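You operate a simulated robot arm through the tools that you are given. There is no shell and no other tool.

You are at the controls of a simulated robot arm. One attempt, no reset.

JOB
Wipe the press bed clean, then press the stack on it.
Fine: stack to the teal block meanwhile, use the yellow cloth and put it back; tray shut. What is to be rubbed or washed off counts as gone when no trace of it is left.

The check looks at the end state, three seconds after you hand in, the way a careful person would. Anything else that was tipped, shoved, dropped, spilled or broken makes it a failure. Flat cloth is picked up by pressing the open fingertips on it (5 to 10 N) and closing them slowly along it; thin cloth reads only 2 to 8 mm in the jaws.

ROBOT AND FRAMES
A 7-joint arm with a three-finger gripper on a trunk, on a base that drives. Base frame: it is fixed to the floor where the robot stands at the start and does not move with it; the origin is under the middle of the robot, x ahead of it, y to its left, z up; the surface under the hand at the start is at about z = 0.82. Lengths are in m, angles in rad, forces in N, time in s.
With the tool pointing down near the work surface it reaches from about 0.44 to 0.9 m from the robot's upright axis, wherever it stands. Its first joint turns from -2.897 to 2.897 rad. Places, roughly: press bed [0.6, -0.1, 0.8]; press knob [0.6, -0.1, 1]; press tray [0.6, -0.1, 0.8]; teal block [0.5, -0.4, 0.8]. Payload 2.69 kg.
The TCP is the grasp point between the finger pads, 0.029 m short of the fingertips. In the tool frame z runs along the fingers and y along their closing line. The gripper opens to 0.12 m. The gripper's body begins 0.078 m behind the TCP.
Orientation is told as [roll, pitch, yaw] about the base's x, y, z axes, in that order, counted from this pose: with the fingers straight down and closing along the base's y, the tool's x points along the base's -x, its y along +y and its z along -z.

CONTROLS
- The arm moves only by the tool play_rows. Its arguments are lists of equal length, an entry for each row: "grip": the opening, from 0 (shut) to 1 (fully open); "dp": the shift along the tool's x, y, z in m, a list of three; "turn": the turn, a rotation vector about the tool's x, y, z in rad, a list of three. In form: {"grip": [grip, ...], "dp": [[dx, dy, dz], ...], "turn": [[rx, ry, rz], ...]}. A call has 1 to 20 rows; each row is the pose to reach, as a shift and turn from the pose commanded when the call began, along the tool's axes at that moment. A row lasts 0.2 s, in which the tool goes at most 0.05 m and 0.15 rad; a call with a longer step from one row to the next is refused whole, and so is a gripper value outside its range. Where a pose cannot be reached the arm comes as near as it can. A force on the tool above 70 N (or 10 N above the force at the start of the call, whichever is more), or a blocked arm, ends the call early, and 0.2 s more pass. The fingers move at their own pace and stop on an object; they squeeze with about 44 N. The grip force told is the motor's: it shows also when the fingers shut on nothing. Time passes only in rows, and 0.2 s behind the last, so rows that repeat a pose let the fingers close. The reply holds the time, the measured pose of the TCP, the force on the tool along the base axes, the opening and the grip force, in the units named above and with some noise, with the torque about the TCP (base axes, N m) and any sound that the robot's microphone picked up.
- Cameras (640 x 400 px; columns grow to the right, rows downward): "scene" is now at [0.1839, 0.164, 1.5449]; the picture's right is [-0.30, -0.95, 0.00], its down [-0.48, 0.15, -0.86] and it looks along [0.83, -0.26, -0.50] (base axes); focal length 232 px, centre (320, 200). "wrist" rides on the gripper at [0.063, 0, -0.104] in the tool frame; the picture's right is [0.00, 1.00, 0.00], its down [-0.83, 0.00, -0.56] and it looks along [-0.56, 0.00, 0.83] (tool axes); focal length 275 px, centre (320, 200).
- get_image(camera): a new picture of that camera. The clock stands still meanwhile.
- slide_trunk(by): slides the trunk up (or, below 0, down) by that many m; the arm and the scene camera ride with it, the base frame stays. It gives what a move gives, with no picture.
- steer(legs): drives the robot by 1 to 6 legs, each [ahead, left, turn to the left] in m, m and rad, along the robot's own axes; the way and the turn of a leg run together, so that a leg with both is an arc; at most 1.5 m and 3.142 rad a leg. The arm and the cameras ride along, it lands a little off, and it stops where it bumps. It gives what a move gives.
- head_to(pan, tilt): turns the head with the scene camera to pan (to the left, within 2.496 rad either way) and tilt (down, from -0.506 to 1.204), counted from straight ahead of the robot. It gives what a move gives.
- probe_pixels(camera, pixels): for up to 12 pixels [column, row] of the newest picture of that camera ("zoom" is the newest enlarged one), the place [x, y, z] in the base frame of the surface seen there, good to about 0.002 m. The clock stands still meanwhile.
- zoom(camera, box): a new picture of the part [left, top, right, bottom] of that camera's present view, enlarged. The clock stands still meanwhile.
- job_done(): hands the job in; it is judged then, once.

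Open the gripper and draw the arm clear of the work before you hand the job in, unless the task says otherwise.

The tools are called after "Emit:" by a JSON object that holds its "name" and its "arguments". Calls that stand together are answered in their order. play_rows: Moves the arm, as the interface text tells. Its arguments: {"type":"object","properties":{"grip":{"type":"array"},"dp":{"type":"array"},"turn":{"type":"array"}},"required":["grip","dp","turn"]} The other tools are called the same way: slide_trunk (by) slides the trunk up or down; steer (legs) drives the base; head_to (pan, tilt) turns the head that bears the scene camera; get_image (camera) takes a picture; probe_pixels (camera, pixels) gives the place of the surface under pixels of a picture; zoom (camera, box) takes an enlarged picture of a part of a camera's view; job_done () hands the job in.

At the start:

```text
clock: 0.0
tool_pos: [0.5648, -0.1574, 1.4055]
tcp_rot: [0.0, 0.002, 0.0]
force: [0.6, -0.3, 0.4]
wrist_torque: [-0.04, 0.03, 0.01]
grip_width: 0.1198
grasp_force: 0.0
trunk travel left (down, up): [-0.525, 0.061]
robot x, y, heading: [0.0003, 0.0021, -0.0]
head pan, tilt: [-0.304, 0.525]
```

scene: 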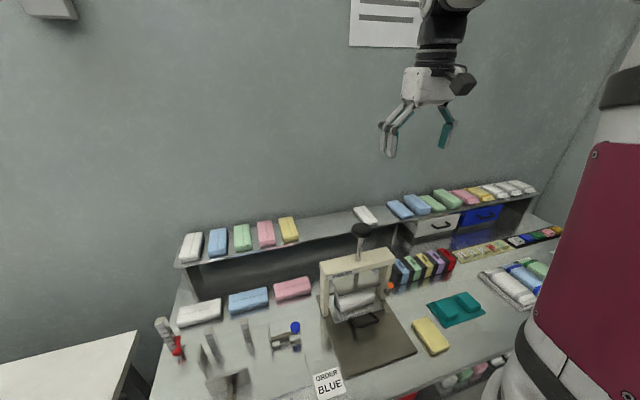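
wrist: 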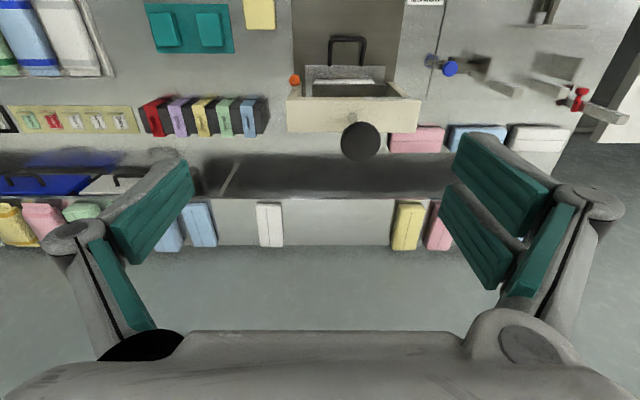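

The scene shows the press at about (355,290), teal block at (455,308), yellow cloth at (430,337). I'll zoom in for detail.

Emit:
{"name": "zoom", "arguments": {"camera": "scene", "box": [290, 210, 450, 380]}}

Emit:
{"name": "zoom", "arguments": {"camera": "scene", "box": [380, 240, 560, 390]}}

Emit:
{"name": "zoom", "arguments": {"camera": "wrist", "box": [130, 0, 470, 170]}}

```text
2.35 times, centred on (370, 295) of scene
```

zoom: 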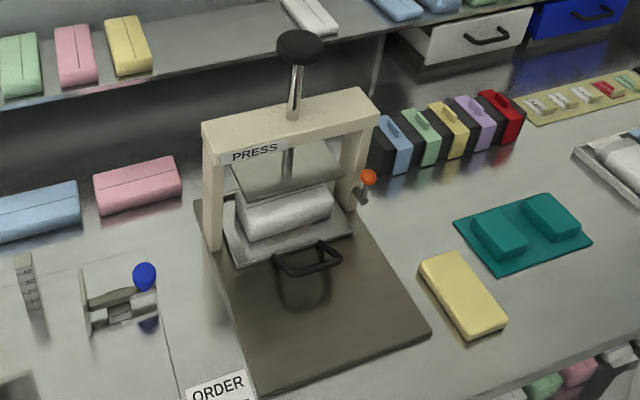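

```text
2.67 times, centred on (470, 315) of scene
```

zoom: 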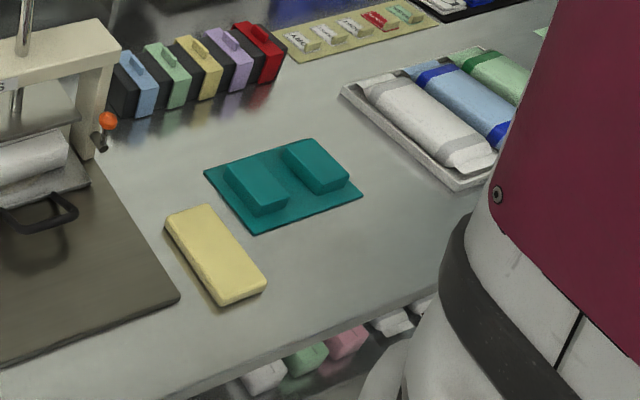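

```text
1.88 times, centred on (300, 85) of wrist
```

zoom: 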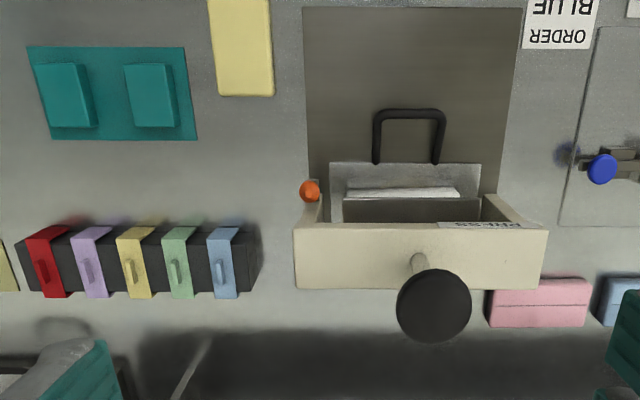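

I'll probe points on the press, stack, tray, handle, teal block and cloth in the wrist and scene pictures.

Emit:
{"name": "get_image", "arguments": {"camera": "scene"}}

Emit:
{"name": "zoom", "arguments": {"camera": "scene", "box": [305, 215, 425, 295]}}

Emit:
{"name": "get_image", "arguments": {"camera": "wrist"}}

```text
taken
```

scene: 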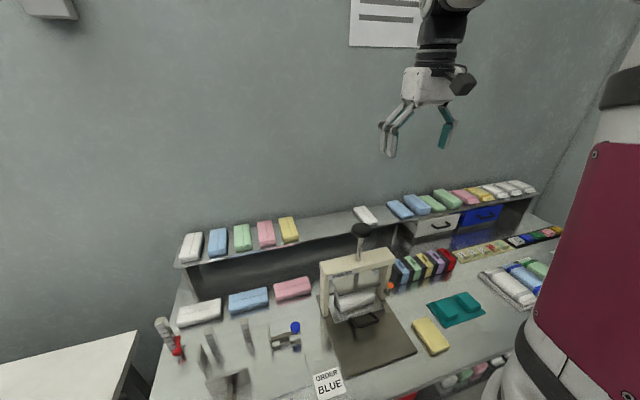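

```text
5.00 times, centred on (365, 255) of scene
```

zoom: 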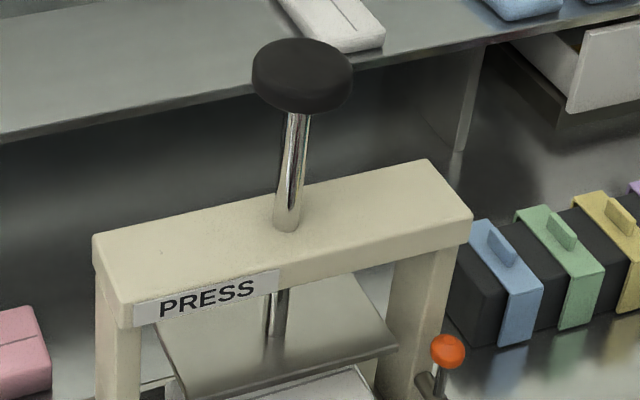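

```text
taken
```

wrist: 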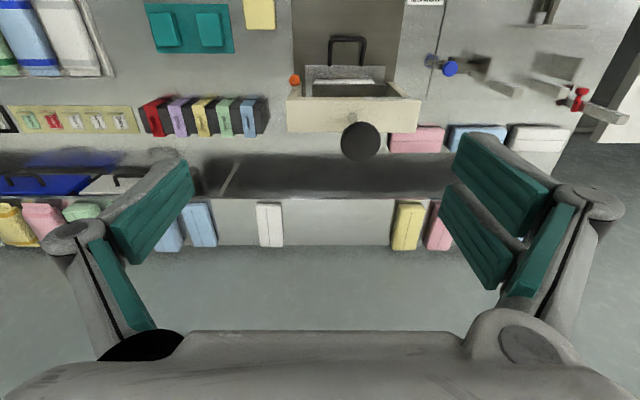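

Probing knob top, beam, plate, orange knob in the zoom, then the other parts in the scene picture.

Emit:
{"name": "probe_pixels", "arguments": {"camera": "zoom", "pixels": [[300, 60], [262, 75], [342, 75], [300, 45], [300, 105], [105, 240], [425, 165], [465, 210], [127, 300], [450, 350], [210, 350], [330, 330]]}}

Emit:
{"name": "probe_pixels", "arguments": {"camera": "scene", "pixels": [[345, 300], [357, 297], [370, 294], [355, 308], [340, 318], [383, 308], [366, 322], [345, 372], [415, 350], [320, 300], [430, 340], [457, 310]]}}

Emit:
{"name": "probe_pixels", "arguments": {"camera": "wrist", "pixels": [[345, 40], [330, 60], [362, 60], [306, 68], [384, 68], [345, 74], [345, 82], [294, 80], [260, 10], [170, 30], [210, 30], [190, 30]]}}

```text
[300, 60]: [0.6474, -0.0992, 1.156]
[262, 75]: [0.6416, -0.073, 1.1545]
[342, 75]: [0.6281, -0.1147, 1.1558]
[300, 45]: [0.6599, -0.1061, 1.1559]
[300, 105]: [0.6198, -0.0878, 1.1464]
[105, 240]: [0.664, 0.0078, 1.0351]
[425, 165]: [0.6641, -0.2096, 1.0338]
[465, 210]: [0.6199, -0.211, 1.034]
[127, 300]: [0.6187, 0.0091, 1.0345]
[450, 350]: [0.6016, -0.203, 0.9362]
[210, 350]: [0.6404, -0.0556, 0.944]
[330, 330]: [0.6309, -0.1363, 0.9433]
```

```text
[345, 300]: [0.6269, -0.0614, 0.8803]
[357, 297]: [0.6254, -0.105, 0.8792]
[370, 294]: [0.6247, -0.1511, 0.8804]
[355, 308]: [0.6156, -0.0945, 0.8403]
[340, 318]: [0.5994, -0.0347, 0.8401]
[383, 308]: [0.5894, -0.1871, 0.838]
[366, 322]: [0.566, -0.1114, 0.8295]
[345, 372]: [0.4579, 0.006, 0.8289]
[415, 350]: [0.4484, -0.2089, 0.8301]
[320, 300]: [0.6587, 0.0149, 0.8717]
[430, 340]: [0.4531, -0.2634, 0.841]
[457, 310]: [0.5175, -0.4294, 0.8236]
```

```text
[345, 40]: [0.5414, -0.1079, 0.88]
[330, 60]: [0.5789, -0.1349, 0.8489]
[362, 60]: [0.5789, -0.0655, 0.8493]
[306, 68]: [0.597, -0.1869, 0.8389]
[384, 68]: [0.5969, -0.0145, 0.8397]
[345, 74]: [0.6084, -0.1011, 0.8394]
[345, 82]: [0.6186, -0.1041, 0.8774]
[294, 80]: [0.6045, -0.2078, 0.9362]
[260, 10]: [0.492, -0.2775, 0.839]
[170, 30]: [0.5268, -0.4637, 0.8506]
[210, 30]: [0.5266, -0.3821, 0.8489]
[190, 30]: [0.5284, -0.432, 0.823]
```

The tray top is at z≈0.839 with handle near (0.54,-0.10,0.88), stack top ≈0.88, knob top ≈1.156 at about (0.642,-0.095). I'll lower the hand in front of the press for a closer look with the wrist camera.

Emit:
{"name": "play_rows", "arguments": {"grip": [1, 1, 1, 1, 1, 1, 1, 1, 1, 1], "dp": [[0.012, 0.006, 0.025], [0.024, 0.012, 0.05], [0.036, 0.018, 0.075], [0.048, 0.024, 0.105], [0.06, 0.03, 0.135], [0.072, 0.036, 0.165], [0.084, 0.042, 0.195], [0.096, 0.048, 0.225], [0.108, 0.054, 0.25], [0.115, 0.057, 0.27]], "turn": [[0, 0, 0], [0, 0, 0], [0, 0, 0], [0, 0, 0], [0, 0, 0], [0, 0, 0], [0, 0, 0], [0, 0, 0], [0, 0, 0], [0, 0, 0]]}}

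Emit:
{"name": "get_image", "arguments": {"camera": "wrist"}}

Emit:
{"name": "get_image", "arguments": {"camera": "scene"}}

```text
clock: 2.2
tool_pos: [0.45, -0.1002, 1.1332]
tcp_rot: [-0.002, 0.001, -0.001]
force: [-0.2, -0.5, -0.3]
wrist_torque: [0.03, 0.04, -0.03]
grip_width: 0.12
grasp_force: 0.1
trunk travel left (down, up): [-0.525, 0.061]
robot x, y, heading: [-0.0019, 0.0026, 0.0]
head pan, tilt: [-0.304, 0.525]
```

```text
taken
```

wrist: 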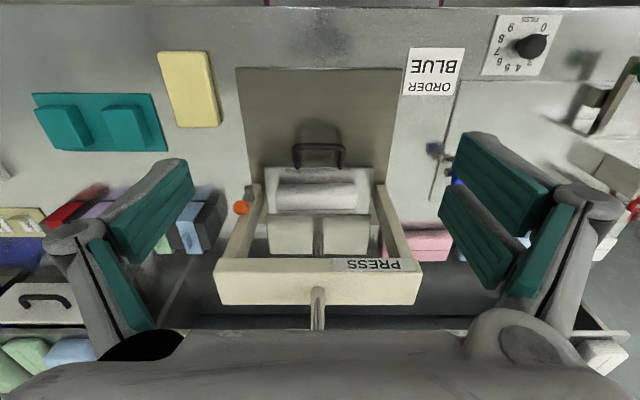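

```text
taken
```

scene: 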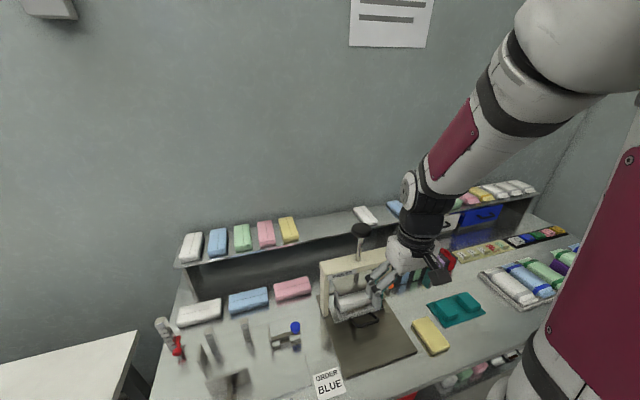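

A dial and other parts show up at (525,45). I'll zoom into the wrist view around the press, stack, and dial.

Emit:
{"name": "zoom", "arguments": {"camera": "wrist", "box": [200, 120, 440, 300]}}

Emit:
{"name": "zoom", "arguments": {"camera": "wrist", "box": [390, 0, 640, 130]}}

Emit:
{"name": "zoom", "arguments": {"camera": "wrist", "box": [20, 40, 240, 180]}}

```text
2.22 times, centred on (320, 210) of wrist
```

zoom: 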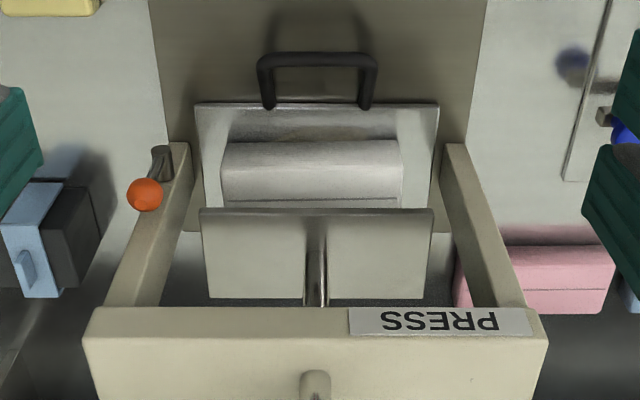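

```text
2.56 times, centred on (515, 65) of wrist
```

zoom: 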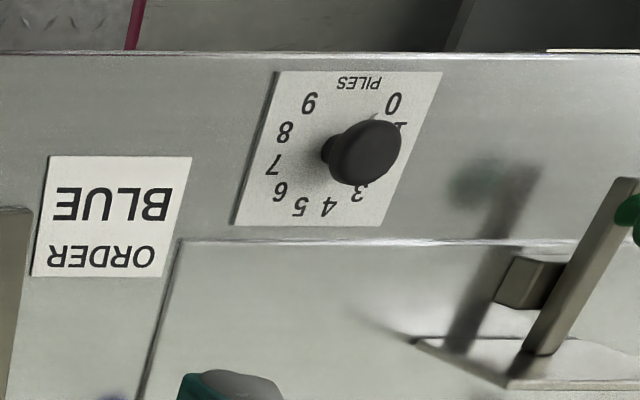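

```text
2.86 times, centred on (130, 110) of wrist
```

zoom: 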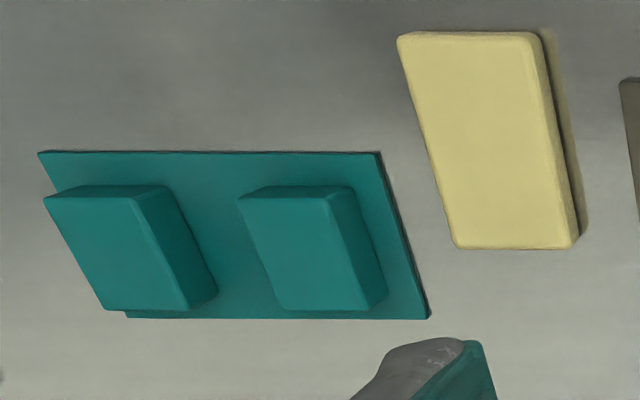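

Zooming the scene view on the orange lever and the tray/stack for detail.

Emit:
{"name": "zoom", "arguments": {"camera": "scene", "box": [375, 270, 405, 300]}}

Emit:
{"name": "zoom", "arguments": {"camera": "scene", "box": [315, 270, 395, 330]}}

```text
13.33 times, centred on (390, 285) of scene
```

zoom: 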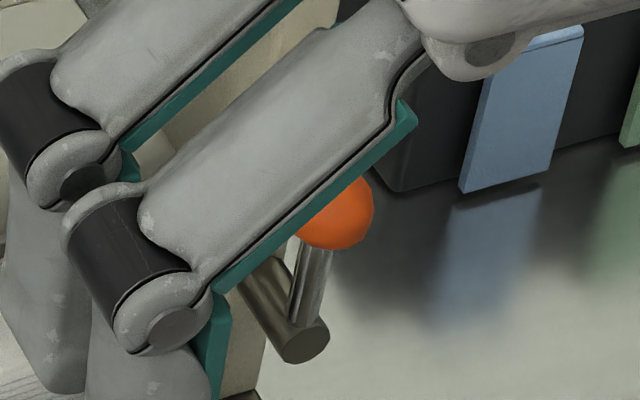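

```text
6.67 times, centred on (355, 300) of scene
```

zoom: 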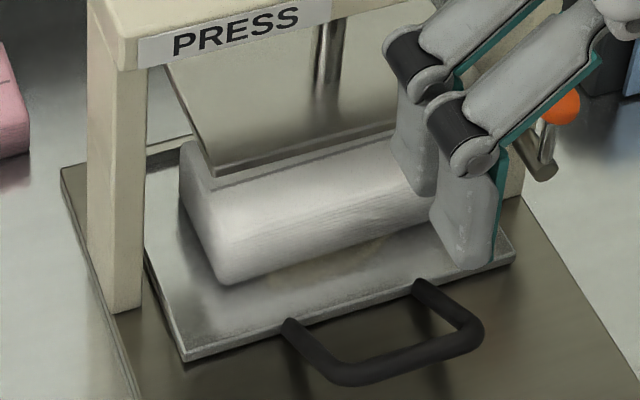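

There's a brownish smear on the tray plate near zoom (355,260) next to the stack. I'll move the wrist camera right to inspect the orange lever.

Emit:
{"name": "play_rows", "arguments": {"grip": [1, 1, 1, 1, 1], "dp": [[0, -0.025, 0.02], [0, -0.05, 0.04], [0, -0.075, 0.06], [0, -0.095, 0.08], [0, -0.105, 0.09]], "turn": [[0, 0, 0], [0, 0, 0], [0, 0, 0], [0, 0, 0], [0, 0, 0]]}}

Emit:
{"name": "get_image", "arguments": {"camera": "wrist"}}

Emit:
{"name": "zoom", "arguments": {"camera": "scene", "box": [315, 260, 405, 330]}}

```text
clock: 3.4
tool_pos: [0.4503, -0.2074, 1.0452]
tcp_rot: [0.0, -0.002, -0.001]
force: [-0.8, 0.5, 0.3]
wrist_torque: [-0.02, -0.05, 0.01]
grip_width: 0.1203
grasp_force: 0.1
trunk travel left (down, up): [-0.525, 0.061]
robot x, y, heading: [-0.0012, 0.0011, 0.004]
head pan, tilt: [-0.304, 0.525]
```

```text
taken
```

wrist: 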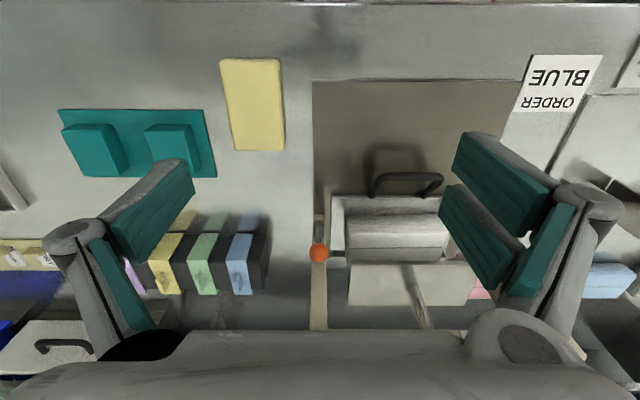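

```text
5.71 times, centred on (360, 295) of scene
```

zoom: 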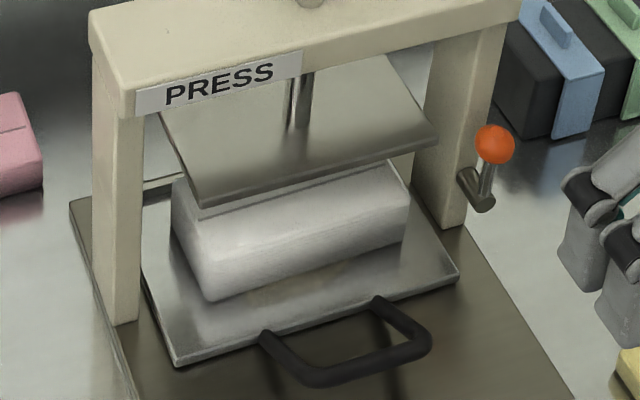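

The lever shaft projects from the right pillar's front with an orange ball on top at zoom (495,145). I'll probe it and the stack edges.

Emit:
{"name": "probe_pixels", "arguments": {"camera": "zoom", "pixels": [[495, 143], [488, 175], [484, 203], [470, 180], [215, 295], [400, 240], [180, 185], [395, 170], [175, 355], [455, 275], [305, 375], [425, 340]]}}

Emit:
{"name": "zoom", "arguments": {"camera": "wrist", "box": [290, 150, 490, 320]}}

```text
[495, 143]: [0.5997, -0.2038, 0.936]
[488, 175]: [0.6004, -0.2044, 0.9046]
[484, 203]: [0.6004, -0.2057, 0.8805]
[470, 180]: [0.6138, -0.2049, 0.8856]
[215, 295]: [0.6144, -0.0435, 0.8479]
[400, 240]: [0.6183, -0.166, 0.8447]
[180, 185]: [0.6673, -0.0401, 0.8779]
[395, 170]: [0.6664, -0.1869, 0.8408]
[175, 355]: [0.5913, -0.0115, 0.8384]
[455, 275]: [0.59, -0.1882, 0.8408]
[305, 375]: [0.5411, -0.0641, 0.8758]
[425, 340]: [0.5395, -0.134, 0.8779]
```

```text
2.35 times, centred on (390, 235) of wrist
```

zoom: 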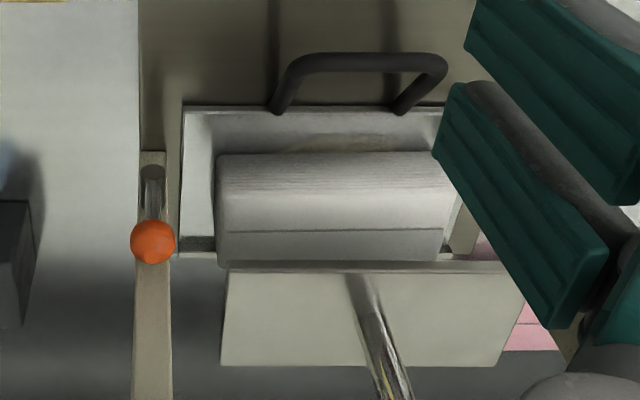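

A dark patch at zoom (195,243) between the pillar and the stack may be a latch; I'll zoom closer.

Emit:
{"name": "zoom", "arguments": {"camera": "wrist", "box": [320, 190, 380, 270]}}

Emit:
{"name": "zoom", "arguments": {"camera": "scene", "box": [362, 270, 402, 310]}}

```text
5.00 times, centred on (350, 230) of wrist
```

zoom: 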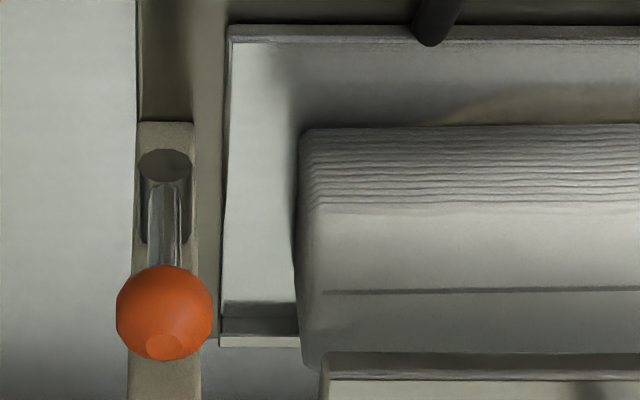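

```text
10.00 times, centred on (382, 290) of scene
```

zoom: 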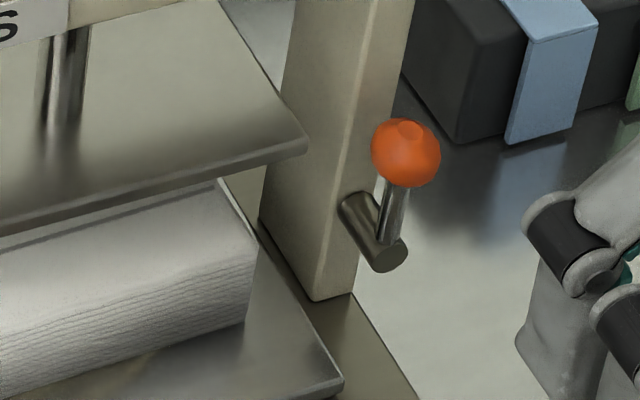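

The stack looks like a pile of folded sheets; the lever pivots on the front of the pillar. I'll record the cloth's and teal rest's exact positions from the wrist view before moving anything.

Emit:
{"name": "probe_pixels", "arguments": {"camera": "wrist", "pixels": [[223, 63], [276, 63], [238, 147], [280, 147], [250, 105], [64, 127], [95, 125], [118, 168], [95, 170], [150, 127], [188, 127], [168, 165]]}}

Emit:
{"name": "probe_pixels", "arguments": {"camera": "wrist", "pixels": [[60, 112], [203, 112], [213, 174], [88, 175], [135, 140], [300, 105], [325, 90], [518, 90], [323, 180], [340, 200], [345, 246], [360, 250]]}}

Emit:
{"name": "zoom", "arguments": {"camera": "wrist", "box": [40, 40, 320, 200]}}

```text
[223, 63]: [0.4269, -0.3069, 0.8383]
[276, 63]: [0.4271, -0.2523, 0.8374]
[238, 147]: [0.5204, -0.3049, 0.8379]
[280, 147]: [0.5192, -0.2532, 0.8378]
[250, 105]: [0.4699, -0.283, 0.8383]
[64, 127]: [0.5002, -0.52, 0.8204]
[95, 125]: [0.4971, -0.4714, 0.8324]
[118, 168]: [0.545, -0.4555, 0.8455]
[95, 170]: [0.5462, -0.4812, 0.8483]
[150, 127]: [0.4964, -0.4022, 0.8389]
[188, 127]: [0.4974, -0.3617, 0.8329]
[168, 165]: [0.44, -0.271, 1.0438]
```

```text
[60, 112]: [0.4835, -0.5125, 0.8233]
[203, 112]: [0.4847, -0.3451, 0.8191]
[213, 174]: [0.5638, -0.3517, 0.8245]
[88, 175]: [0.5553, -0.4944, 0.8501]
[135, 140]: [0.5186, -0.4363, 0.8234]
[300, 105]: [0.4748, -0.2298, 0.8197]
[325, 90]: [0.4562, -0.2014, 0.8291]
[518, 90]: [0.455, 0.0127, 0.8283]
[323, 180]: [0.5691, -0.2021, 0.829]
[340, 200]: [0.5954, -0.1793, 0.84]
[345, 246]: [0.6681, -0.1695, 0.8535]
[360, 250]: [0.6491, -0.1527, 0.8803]
```

```text
2.29 times, centred on (180, 120) of wrist
```

zoom: 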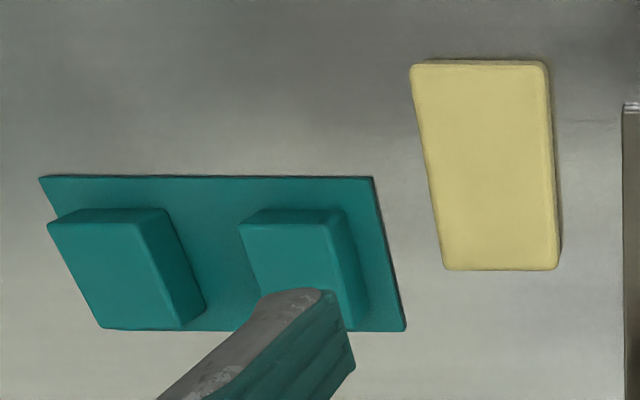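

Cloth spans x 0.427–0.520, y −0.307…−0.252, top z 0.838; the teal rest has tops at z≈0.850. I'll back the base 0.13 m so the pulled-out tray stays within reach.

Emit:
{"name": "steer", "arguments": {"legs": [[-0.13, 0, 0]]}}

Emit:
{"name": "get_image", "arguments": {"camera": "scene"}}

```text
clock: 4.7
tool_pos: [0.3187, -0.2096, 1.0445]
tcp_rot: [0.001, -0.001, -0.002]
force: [-0.4, -0.3, 0.0]
wrist_torque: [-0.01, 0.0, 0.02]
grip_width: 0.1201
grasp_force: 0.1
trunk travel left (down, up): [-0.525, 0.061]
robot x, y, heading: [-0.1299, -0.0012, -0.001]
head pan, tilt: [-0.304, 0.525]
```

```text
taken
```

scene: 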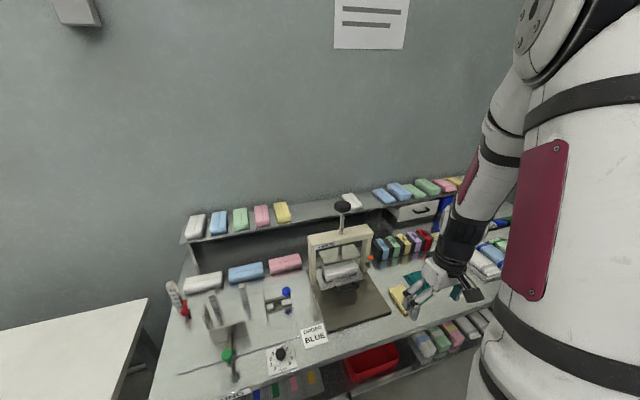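

The base is back at x≈−0.13. Now I'll close the fingers and bring them in front of the handle with a slight forward tilt to clear the beam.

Emit:
{"name": "play_rows", "arguments": {"grip": [0.5, 0.3, 0.1, 0, 0, 0], "dp": [[-0.025, 0.02, 0.01], [-0.05, 0.04, 0.02], [-0.08, 0.06, 0.03], [-0.11, 0.085, 0.04], [-0.135, 0.1, 0.045], [-0.15, 0.107, 0.045]], "turn": [[0, -0.05, 0], [0, -0.1, 0], [0, -0.15, 0], [0, -0.2, 0], [0, -0.25, 0], [0, -0.25, 0]]}}

Emit:
{"name": "get_image", "arguments": {"camera": "wrist"}}

```text
clock: 6.1
tool_pos: [0.4691, -0.1022, 1.0027]
tcp_rot: [0.0, -0.25, -0.003]
force: [0.0, 0.2, 0.4]
wrist_torque: [-0.01, -0.02, -0.02]
grip_width: 0.0
grasp_force: 28.4
trunk travel left (down, up): [-0.525, 0.061]
robot x, y, heading: [-0.1303, 0.0016, -0.0]
head pan, tilt: [-0.304, 0.525]
```

```text
taken
```

wrist: 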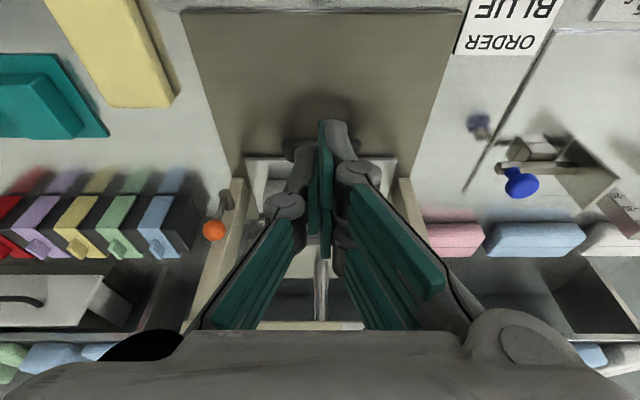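

The closed fingers sit at (320,140), above the handle. I'll go down into the handle loop along the finger axis, aiming the TCP at about (0.570,−0.10,0.875).

Emit:
{"name": "play_rows", "arguments": {"grip": [0, 0, 0, 0, 0, 0, 0, 0], "dp": [[-0.022, 0.001, 0.016], [-0.044, 0.001, 0.032], [-0.0663, 0.0015, 0.0482], [-0.0663, 0.0015, 0.07], [-0.0663, 0.0015, 0.09], [-0.0663, 0.0015, 0.11], [-0.0663, 0.0015, 0.13], [-0.0663, 0.0015, 0.149]], "turn": [[0, 0, 0], [0, 0, 0], [0, 0, 0], [0, 0, 0], [0, 0, 0], [0, 0, 0], [0, 0, 0], [0, 0, 0]]}}

Emit:
{"name": "get_image", "arguments": {"camera": "wrist"}}

Emit:
{"name": "zoom", "arguments": {"camera": "scene", "box": [290, 220, 400, 330]}}

```text
clock: 7.9
tool_pos: [0.57, -0.1014, 0.8739]
tcp_rot: [0.0, -0.251, -0.003]
force: [0.4, -0.1, 0.5]
wrist_torque: [0.0, 0.02, 0.0]
grip_width: 0.0
grasp_force: 28.7
trunk travel left (down, up): [-0.525, 0.061]
robot x, y, heading: [-0.1345, -0.002, -0.003]
head pan, tilt: [-0.304, 0.525]
```

```text
taken
```

wrist: 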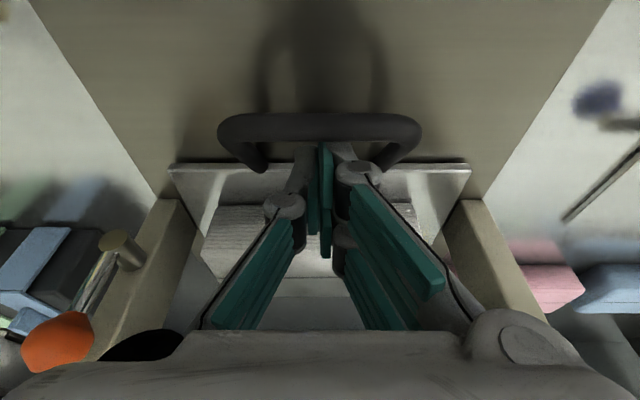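

```text
3.64 times, centred on (345, 275) of scene
```

zoom: 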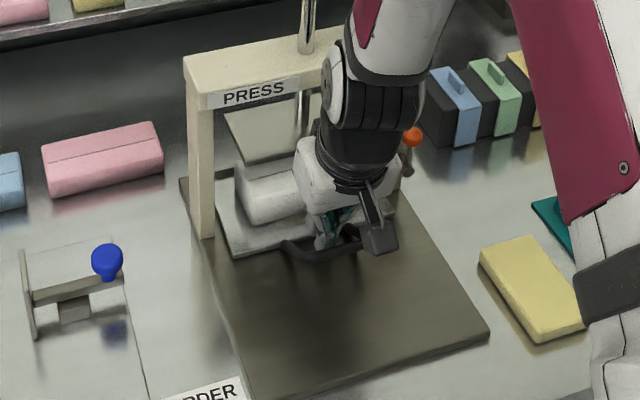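

The fingers are inside the handle loop (bar at row 125, fingers behind it). I'll pull gently toward the robot and watch the force.

Emit:
{"name": "play_rows", "arguments": {"grip": [0, 0, 0, 0, 0], "dp": [[0.0078, 0, -0.002], [0.0136, 0, -0.0035], [0.0194, 0, -0.0049], [0.0252, 0, -0.0064], [0.0291, 0, -0.0074]], "turn": [[0, 0, 0], [0, 0, 0], [0, 0, 0], [0, 0, 0], [0, 0, 0]]}}

Emit:
{"name": "get_image", "arguments": {"camera": "wrist"}}

```text
clock: 9.1
tool_pos: [0.5391, -0.1015, 0.8738]
tcp_rot: [0.001, -0.249, -0.003]
force: [0.3, 0.4, -0.5]
wrist_torque: [-0.01, 0.0, 0.05]
grip_width: 0.0001
grasp_force: 28.1
trunk travel left (down, up): [-0.525, 0.061]
robot x, y, heading: [-0.1358, 0.0032, -0.003]
head pan, tilt: [-0.304, 0.525]
```

```text
taken
```

wrist: 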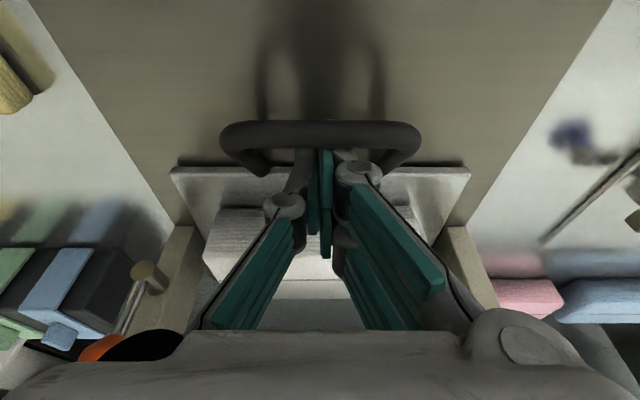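

The tray follows easily (pillars moved relative to the handle). I'll pull another 0.10 m slowly.

Emit:
{"name": "play_rows", "arguments": {"grip": [0, 0, 0, 0, 0, 0, 0, 0, 0, 0], "dp": [[0.0097, 0, -0.0025], [0.0194, 0, -0.0049], [0.0291, 0, -0.0074], [0.0388, 0, -0.0099], [0.0485, 0, -0.0124], [0.0581, 0, -0.0148], [0.0678, 0, -0.0173], [0.0775, 0, -0.0198], [0.0872, 0, -0.0222], [0.0969, 0, -0.0247]], "turn": [[0, 0, 0], [0, 0, 0], [0, 0, 0], [0, 0, 0], [0, 0, 0], [0, 0, 0], [0, 0, 0], [0, 0, 0], [0, 0, 0], [0, 0, 0]]}}

Emit:
{"name": "get_image", "arguments": {"camera": "wrist"}}

Emit:
{"name": "zoom", "arguments": {"camera": "scene", "box": [280, 220, 420, 340]}}

```text
clock: 11.3
tool_pos: [0.4403, -0.1, 0.8739]
tcp_rot: [0.0, -0.25, -0.005]
force: [0.2, 0.3, 0.2]
wrist_torque: [0.0, -0.02, -0.01]
grip_width: 0.0001
grasp_force: 28.7
trunk travel left (down, up): [-0.525, 0.061]
robot x, y, heading: [-0.1281, -0.0016, -0.006]
head pan, tilt: [-0.304, 0.525]
```

```text
taken
```

wrist: 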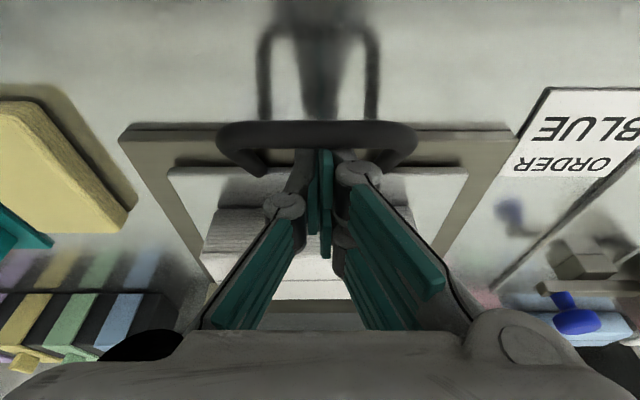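

```text
3.33 times, centred on (350, 280) of scene
```

zoom: 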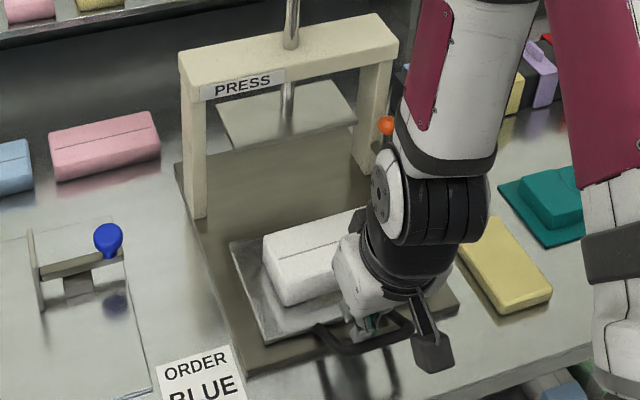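

The tray is out about 0.12 m and the stack is clear of the ram plate. I'll ease the fingers off the bar and lift straight up out of the loop.

Emit:
{"name": "play_rows", "arguments": {"grip": [0, 0, 0, 0, 0, 0, 0], "dp": [[-0.0116, 0, 0.003], [-0.0116, 0, 0.003], [-0.0166, 0, -0.0164], [-0.0215, 0, -0.0358], [-0.029, 0, -0.065], [-0.0363, 0, -0.0939], [-0.0412, 0, -0.1133]], "turn": [[0, 0, 0], [0, 0, 0], [0, 0, 0], [0, 0, 0], [0, 0, 0], [0, 0, 0], [0, 0, 0]]}}

Emit:
{"name": "get_image", "arguments": {"camera": "wrist"}}

Emit:
{"name": "get_image", "arguments": {"camera": "scene"}}

```text
clock: 12.9
tool_pos: [0.4506, -0.1014, 0.9925]
tcp_rot: [0.001, -0.25, -0.001]
force: [0.6, 0.2, -0.3]
wrist_torque: [-0.03, 0.03, 0.02]
grip_width: 0.0
grasp_force: 28.3
trunk travel left (down, up): [-0.525, 0.061]
robot x, y, heading: [-0.1335, 0.0006, -0.005]
head pan, tilt: [-0.304, 0.525]
```

```text
taken
```

wrist: 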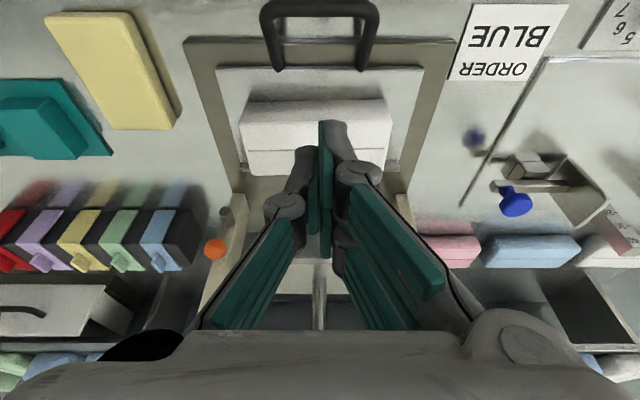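

```text
taken
```

scene: 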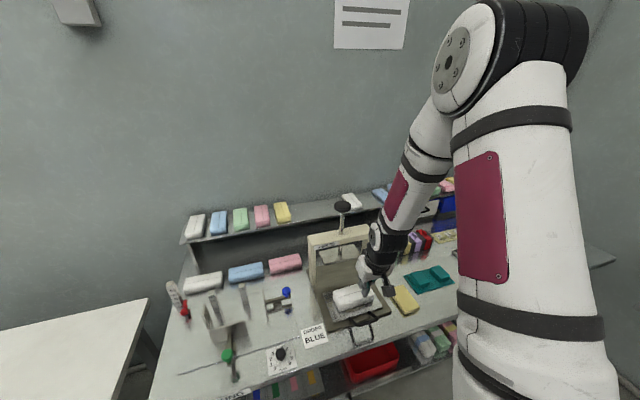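

The tray is out at (320,90) in the wrist view. I'll raise and open the hand, removing the tilt, to see the stack clearly.

Emit:
{"name": "play_rows", "arguments": {"grip": [0, 0.2, 0.5, 0.8, 1, 1], "dp": [[0.0, 0, -0.02], [0.01, 0, -0.04], [0.015, 0, -0.06], [0.02, 0, -0.08], [0.025, 0, -0.1], [0.025, 0, -0.1]], "turn": [[0, 0.05, 0], [0, 0.1, 0], [0, 0.15, 0], [0, 0.2, 0], [0, 0.25, 0], [0, 0.25, 0]]}}

Emit:
{"name": "get_image", "arguments": {"camera": "wrist"}}

Emit:
{"name": "zoom", "arguments": {"camera": "wrist", "box": [200, 40, 440, 230]}}

```text
clock: 14.3
tool_pos: [0.4039, -0.1006, 1.0863]
tcp_rot: [-0.001, 0.003, -0.003]
force: [0.1, 0.8, -1.0]
wrist_torque: [0.0, -0.03, 0.02]
grip_width: 0.1201
grasp_force: 0.0
trunk travel left (down, up): [-0.525, 0.061]
robot x, y, heading: [-0.1312, -0.005, -0.003]
head pan, tilt: [-0.304, 0.525]
```

```text
taken
```

wrist: 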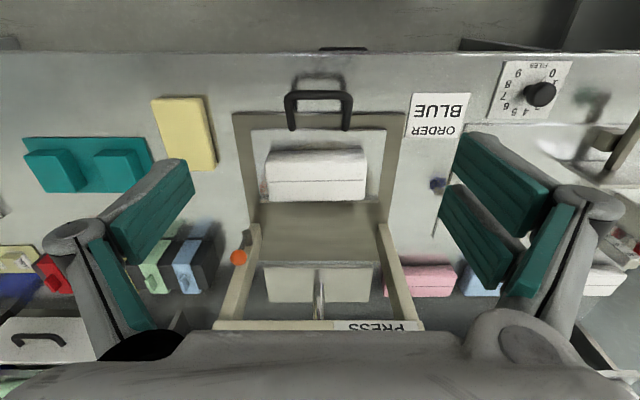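

```text
2.11 times, centred on (320, 135) of wrist
```

zoom: 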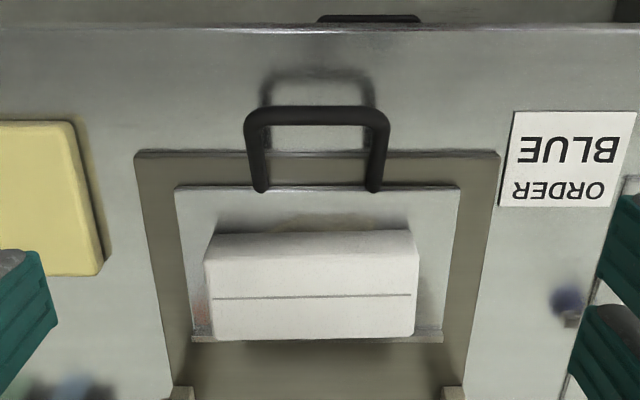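

Stains are visible on the tray at zoom (330,220) and reddish at (200,310). I'll probe the stack's outline and the tray corners.

Emit:
{"name": "probe_pixels", "arguments": {"camera": "zoom", "pixels": [[210, 255], [414, 255], [208, 332], [412, 332], [310, 245], [310, 315], [310, 337], [180, 190], [455, 190], [195, 335], [438, 338], [315, 115]]}}

Emit:
{"name": "probe_pixels", "arguments": {"camera": "wrist", "pixels": [[28, 155], [68, 153], [45, 188], [82, 188], [95, 155], [135, 152], [112, 184], [145, 180], [155, 100], [200, 97], [170, 165], [215, 165]]}}

```text
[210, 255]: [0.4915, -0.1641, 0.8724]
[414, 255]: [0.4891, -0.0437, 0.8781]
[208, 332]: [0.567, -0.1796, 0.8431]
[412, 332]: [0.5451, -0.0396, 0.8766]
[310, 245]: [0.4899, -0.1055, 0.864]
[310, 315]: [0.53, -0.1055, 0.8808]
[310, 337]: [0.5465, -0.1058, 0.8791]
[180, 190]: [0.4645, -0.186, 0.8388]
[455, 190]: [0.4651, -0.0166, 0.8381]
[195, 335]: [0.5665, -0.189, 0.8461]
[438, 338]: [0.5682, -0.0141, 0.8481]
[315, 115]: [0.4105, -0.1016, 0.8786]
```

```text
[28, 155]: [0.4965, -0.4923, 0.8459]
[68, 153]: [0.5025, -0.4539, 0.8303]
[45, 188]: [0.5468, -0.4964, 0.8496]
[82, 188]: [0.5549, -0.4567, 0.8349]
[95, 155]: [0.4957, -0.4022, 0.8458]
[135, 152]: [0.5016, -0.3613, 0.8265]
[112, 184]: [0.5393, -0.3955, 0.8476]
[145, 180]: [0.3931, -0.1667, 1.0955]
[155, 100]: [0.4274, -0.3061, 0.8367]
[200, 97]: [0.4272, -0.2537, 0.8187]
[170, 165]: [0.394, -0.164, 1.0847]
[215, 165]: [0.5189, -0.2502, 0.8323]
```

Stack: x 0.487–0.548, y −0.165…−0.040, top 0.881; rear lip of tray at x≈0.567, z 0.848. I'll rotate the hand −90° so it closes along x and bring it over the stack centre.

Emit:
{"name": "play_rows", "arguments": {"grip": [1, 1, 1, 1, 1, 1, 0.9, 0.8, 0.8, 0.8, 0.8, 0.8, 0.8, 0.8], "dp": [[-0.01, 0, 0], [-0.02, 0, 0], [-0.03, 0, 0], [-0.04, 0, 0], [-0.05, 0, 0], [-0.06, 0, 0.01], [-0.07, 0, 0.02], [-0.08, 0, 0.03], [-0.09, 0, 0.04], [-0.1, 0, 0.05], [-0.108, -0.001, 0.065], [-0.1135, -0.0019, 0.08], [-0.1135, -0.0019, 0.0863], [-0.1135, -0.0019, 0.0863]], "turn": [[0, 0, 0.1309], [0, 0, 0.2618], [0, 0, 0.3927], [0, 0, 0.5236], [0, 0, 0.6545], [0, 0, 0.7854], [0, 0, 0.9163], [0, 0, 1.0472], [0, 0, 1.1781], [0, 0, 1.309], [0, 0, 1.4399], [0, 0, 1.5708], [0, 0, 1.5708], [0, 0, 1.5708]]}}

Emit:
{"name": "get_image", "arguments": {"camera": "wrist"}}

Emit:
{"name": "zoom", "arguments": {"camera": "scene", "box": [280, 200, 460, 350]}}

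```text
clock: 17.3
tool_pos: [0.5162, -0.1029, 0.9967]
tcp_rot: [0.001, 0.001, -1.576]
force: [-0.1, -0.1, -0.1]
wrist_torque: [-0.02, 0.0, -0.01]
grip_width: 0.096
grasp_force: 0.1
trunk travel left (down, up): [-0.525, 0.061]
robot x, y, heading: [-0.1305, -0.0019, -0.008]
head pan, tilt: [-0.304, 0.525]
```

```text
taken
```

wrist: 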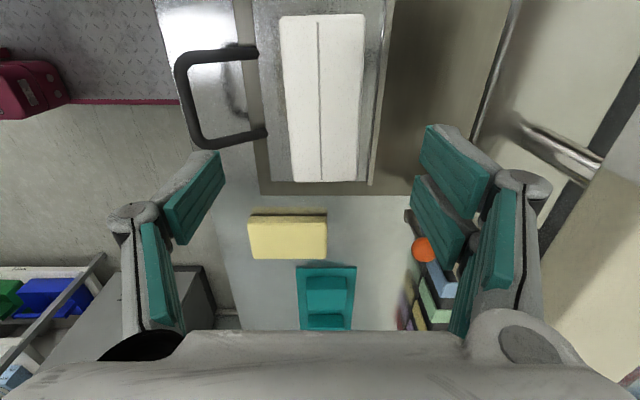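

```text
2.67 times, centred on (370, 275) of scene
```

zoom: 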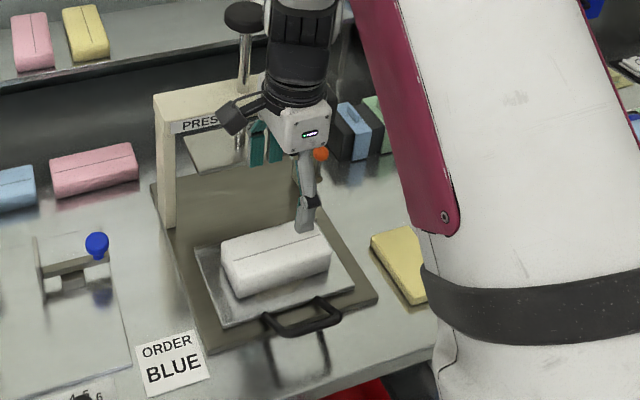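

The stack (cols 282–365) lies under the hand, image right is +x. I'll probe the stack's edges for exact centering.

Emit:
{"name": "probe_pixels", "arguments": {"camera": "wrist", "pixels": [[284, 40], [362, 40], [288, 100], [362, 100], [292, 160], [360, 160], [325, 20], [325, 178], [296, 178], [382, 100], [374, 100], [270, 100]]}}

Emit:
{"name": "zoom", "arguments": {"camera": "wrist", "box": [240, 0, 400, 200]}}

```text
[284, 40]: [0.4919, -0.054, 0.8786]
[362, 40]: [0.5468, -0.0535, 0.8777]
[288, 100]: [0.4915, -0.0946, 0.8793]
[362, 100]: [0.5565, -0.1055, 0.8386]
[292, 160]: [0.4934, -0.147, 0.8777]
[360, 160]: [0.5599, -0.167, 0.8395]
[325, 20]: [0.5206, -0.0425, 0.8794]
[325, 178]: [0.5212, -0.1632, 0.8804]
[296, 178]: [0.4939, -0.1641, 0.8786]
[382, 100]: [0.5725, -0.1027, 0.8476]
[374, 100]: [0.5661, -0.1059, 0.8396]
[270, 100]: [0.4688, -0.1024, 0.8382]
```

```text
2.00 times, centred on (320, 100) of wrist
```

zoom: 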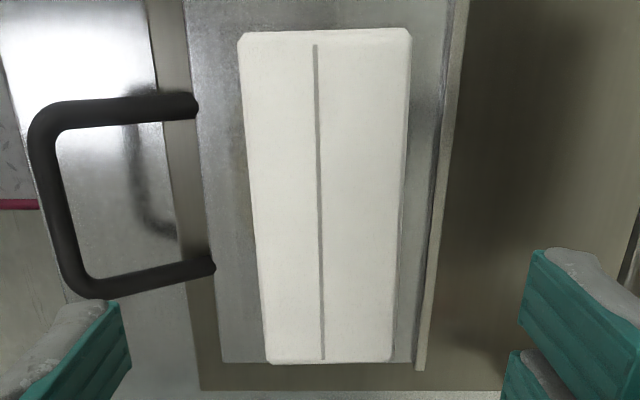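

Stack centre is about (0.5185,−0.103). I'll descend to TCP z≈0.884 with the jaws straddling it, then close slowly.

Emit:
{"name": "play_rows", "arguments": {"grip": [0.8, 0.8, 0.8, 0.8, 0.8, 0.8, 0.8, 0.7, 0.6, 0.5, 0.4, 0.4, 0.4], "dp": [[0, 0.002, 0.02], [0, 0.002, 0.04], [0, 0.002, 0.06], [0, 0.002, 0.08], [0, 0.002, 0.1], [0, 0.002, 0.113], [0, 0.002, 0.113], [0, 0.002, 0.113], [0, 0.002, 0.113], [0, 0.002, 0.113], [0, 0.002, 0.113], [0, 0.002, 0.113], [0, 0.002, 0.113]], "turn": [[0, 0, 0], [0, 0, 0], [0, 0, 0], [0, 0, 0], [0, 0, 0], [0, 0, 0], [0, 0, 0], [0, 0, 0], [0, 0, 0], [0, 0, 0], [0, 0, 0], [0, 0, 0], [0, 0, 0]]}}

Emit:
{"name": "get_image", "arguments": {"camera": "wrist"}}

```text
clock: 20.1
tool_pos: [0.5213, -0.1034, 0.8852]
tcp_rot: [0.001, 0.0, -1.575]
force: [0.2, -0.2, 2.8]
wrist_torque: [0.03, -0.01, 0.1]
grip_width: 0.0589
grasp_force: 43.9
trunk travel left (down, up): [-0.525, 0.061]
robot x, y, heading: [-0.1313, 0.0002, -0.004]
head pan, tilt: [-0.304, 0.525]
```

```text
taken
```

wrist: 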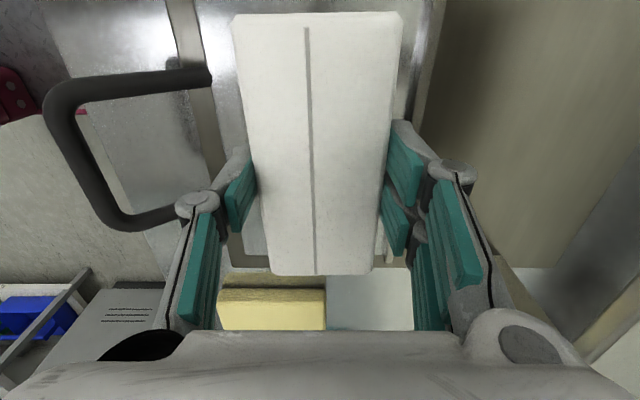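

Gripped at 0.0589 m with 44 N. I'll lift it straight up 0.1 m.

Emit:
{"name": "play_rows", "arguments": {"grip": [0.4, 0.4, 0.4, 0.4, 0.4, 0.4, 0.4], "dp": [[0, 0, -0.01], [0, 0, -0.025], [0, 0, -0.045], [0, 0, -0.065], [0, 0, -0.085], [0, 0, -0.1], [0, 0, -0.1]], "turn": [[0, 0, 0], [0, 0, 0], [0, 0, 0], [0, 0, 0], [0, 0, 0], [0, 0, 0], [0, 0, 0]]}}

Emit:
{"name": "get_image", "arguments": {"camera": "wrist"}}

Emit:
{"name": "zoom", "arguments": {"camera": "scene", "box": [280, 200, 460, 350]}}

```text
clock: 21.7
tool_pos: [0.5182, -0.1032, 0.9854]
tcp_rot: [0.0, 0.0, -1.573]
force: [0.1, 0.1, -1.2]
wrist_torque: [0.0, 0.0, -0.02]
grip_width: 0.0586
grasp_force: 44.5
trunk travel left (down, up): [-0.525, 0.061]
robot x, y, heading: [-0.1326, -0.0009, -0.004]
head pan, tilt: [-0.304, 0.525]
```

```text
taken
```

wrist: 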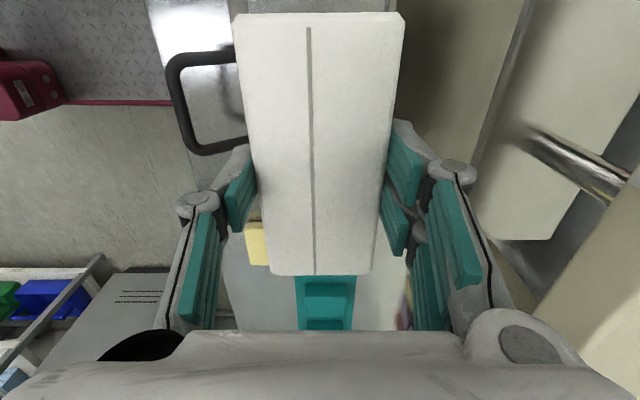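

```text
2.67 times, centred on (370, 275) of scene
```

zoom: 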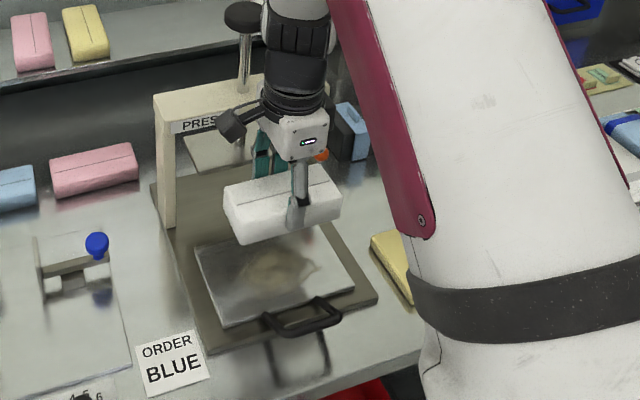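

The stack is lifted intact, revealing a brown smear in the middle of the tray and a reddish one at its right. Now I carry the stack over to above the teal rest at (0.5255,−0.429).

Emit:
{"name": "play_rows", "arguments": {"grip": [0.4, 0.4, 0.4, 0.4, 0.4, 0.4, 0.4, 0.4, 0.4, 0.4, 0.4, 0.4], "dp": [[-0.02, -0.01, -0.01], [-0.05, -0.015, -0.01], [-0.085, -0.018, -0.01], [-0.12, -0.018, -0.01], [-0.155, -0.015, -0.01], [-0.19, -0.01, -0.01], [-0.225, -0.005, -0.005], [-0.26, 0, 0], [-0.29, 0.005, 0], [-0.315, 0.007, 0], [-0.326, 0.007, 0], [-0.326, 0.007, 0]], "turn": [[0, 0, 0], [0, 0, 0], [0, 0, 0], [0, 0, 0], [0, 0, 0], [0, 0, 0], [0, 0, 0], [0, 0, 0], [0, 0, 0], [0, 0, 0], [0, 0, 0], [0, 0, 0]]}}

Emit:
{"name": "get_image", "arguments": {"camera": "wrist"}}

Emit:
{"name": "get_image", "arguments": {"camera": "scene"}}

```text
clock: 24.3
tool_pos: [0.5234, -0.4292, 0.9849]
tcp_rot: [-0.001, -0.001, -1.575]
force: [0.1, -0.3, 0.3]
wrist_torque: [0.02, 0.04, 0.01]
grip_width: 0.0585
grasp_force: 44.3
trunk travel left (down, up): [-0.525, 0.061]
robot x, y, heading: [-0.1341, -0.0015, 0.0]
head pan, tilt: [-0.304, 0.525]
```

```text
taken
```

wrist: 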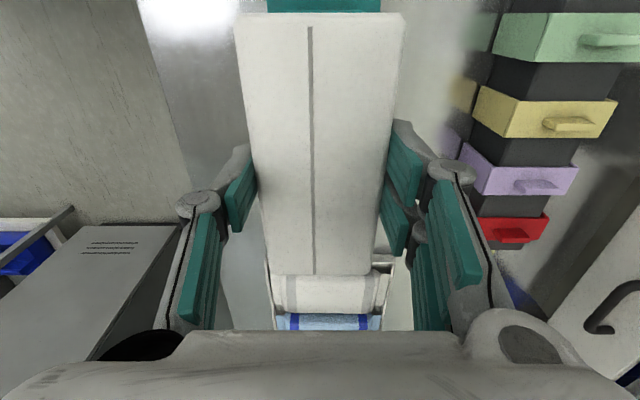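

```text
taken
```

scene: 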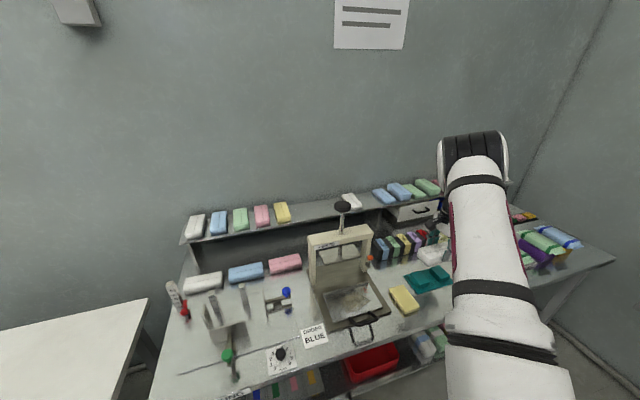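

The stack hovers over the teal rest, centred. I'll descend slowly toward contact at TCP z≈0.897.

Emit:
{"name": "play_rows", "arguments": {"grip": [0.4, 0.4, 0.4, 0.4, 0.4, 0.4, 0.4], "dp": [[0, 0.001, 0.02], [0, 0.001, 0.04], [0, 0.001, 0.06], [0, 0.001, 0.075], [0, 0.001, 0.081], [0, 0.001, 0.084], [0, 0.001, 0.086]], "turn": [[0, 0, 0], [0, 0, 0], [0, 0, 0], [0, 0, 0], [0, 0, 0], [0, 0, 0], [0, 0, 0]]}}

Emit:
{"name": "zoom", "arguments": {"camera": "scene", "box": [380, 220, 480, 310]}}

Emit:
{"name": "get_image", "arguments": {"camera": "wrist"}}

```text
clock: 25.9
tool_pos: [0.5243, -0.4288, 0.8977]
tcp_rot: [0.001, -0.002, -1.574]
force: [0.2, 0.0, -0.3]
wrist_torque: [0.0, -0.01, -0.03]
grip_width: 0.0589
grasp_force: 44.0
trunk travel left (down, up): [-0.525, 0.061]
robot x, y, heading: [-0.1329, -0.0035, -0.005]
head pan, tilt: [-0.304, 0.525]
```

```text
4.44 times, centred on (430, 265) of scene
```

zoom: 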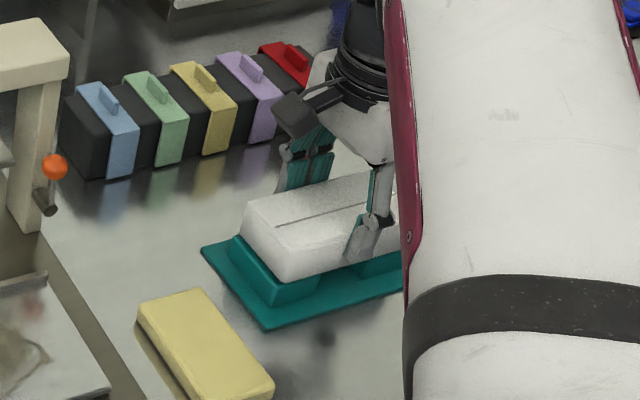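

```text
taken
```

wrist: 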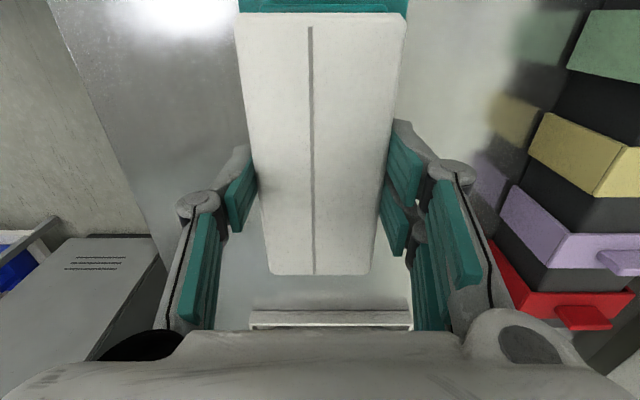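

The stack is just above the blocks, force near zero. I'll lower 3 mm more to touch down.

Emit:
{"name": "play_rows", "arguments": {"grip": [0.4, 0.4, 0.4], "dp": [[0, 0, 0.001], [0, 0, 0.002], [0, 0, 0.002]], "turn": [[0, 0, 0], [0, 0, 0], [0, 0, 0]]}}

```text
clock: 26.7
tool_pos: [0.5241, -0.4291, 0.8962]
tcp_rot: [0.001, -0.001, -1.574]
force: [-0.7, 1.3, -0.3]
wrist_torque: [0.03, -0.02, -0.01]
grip_width: 0.0587
grasp_force: 44.2
trunk travel left (down, up): [-0.525, 0.061]
robot x, y, heading: [-0.1307, -0.0017, -0.001]
head pan, tilt: [-0.304, 0.525]
```

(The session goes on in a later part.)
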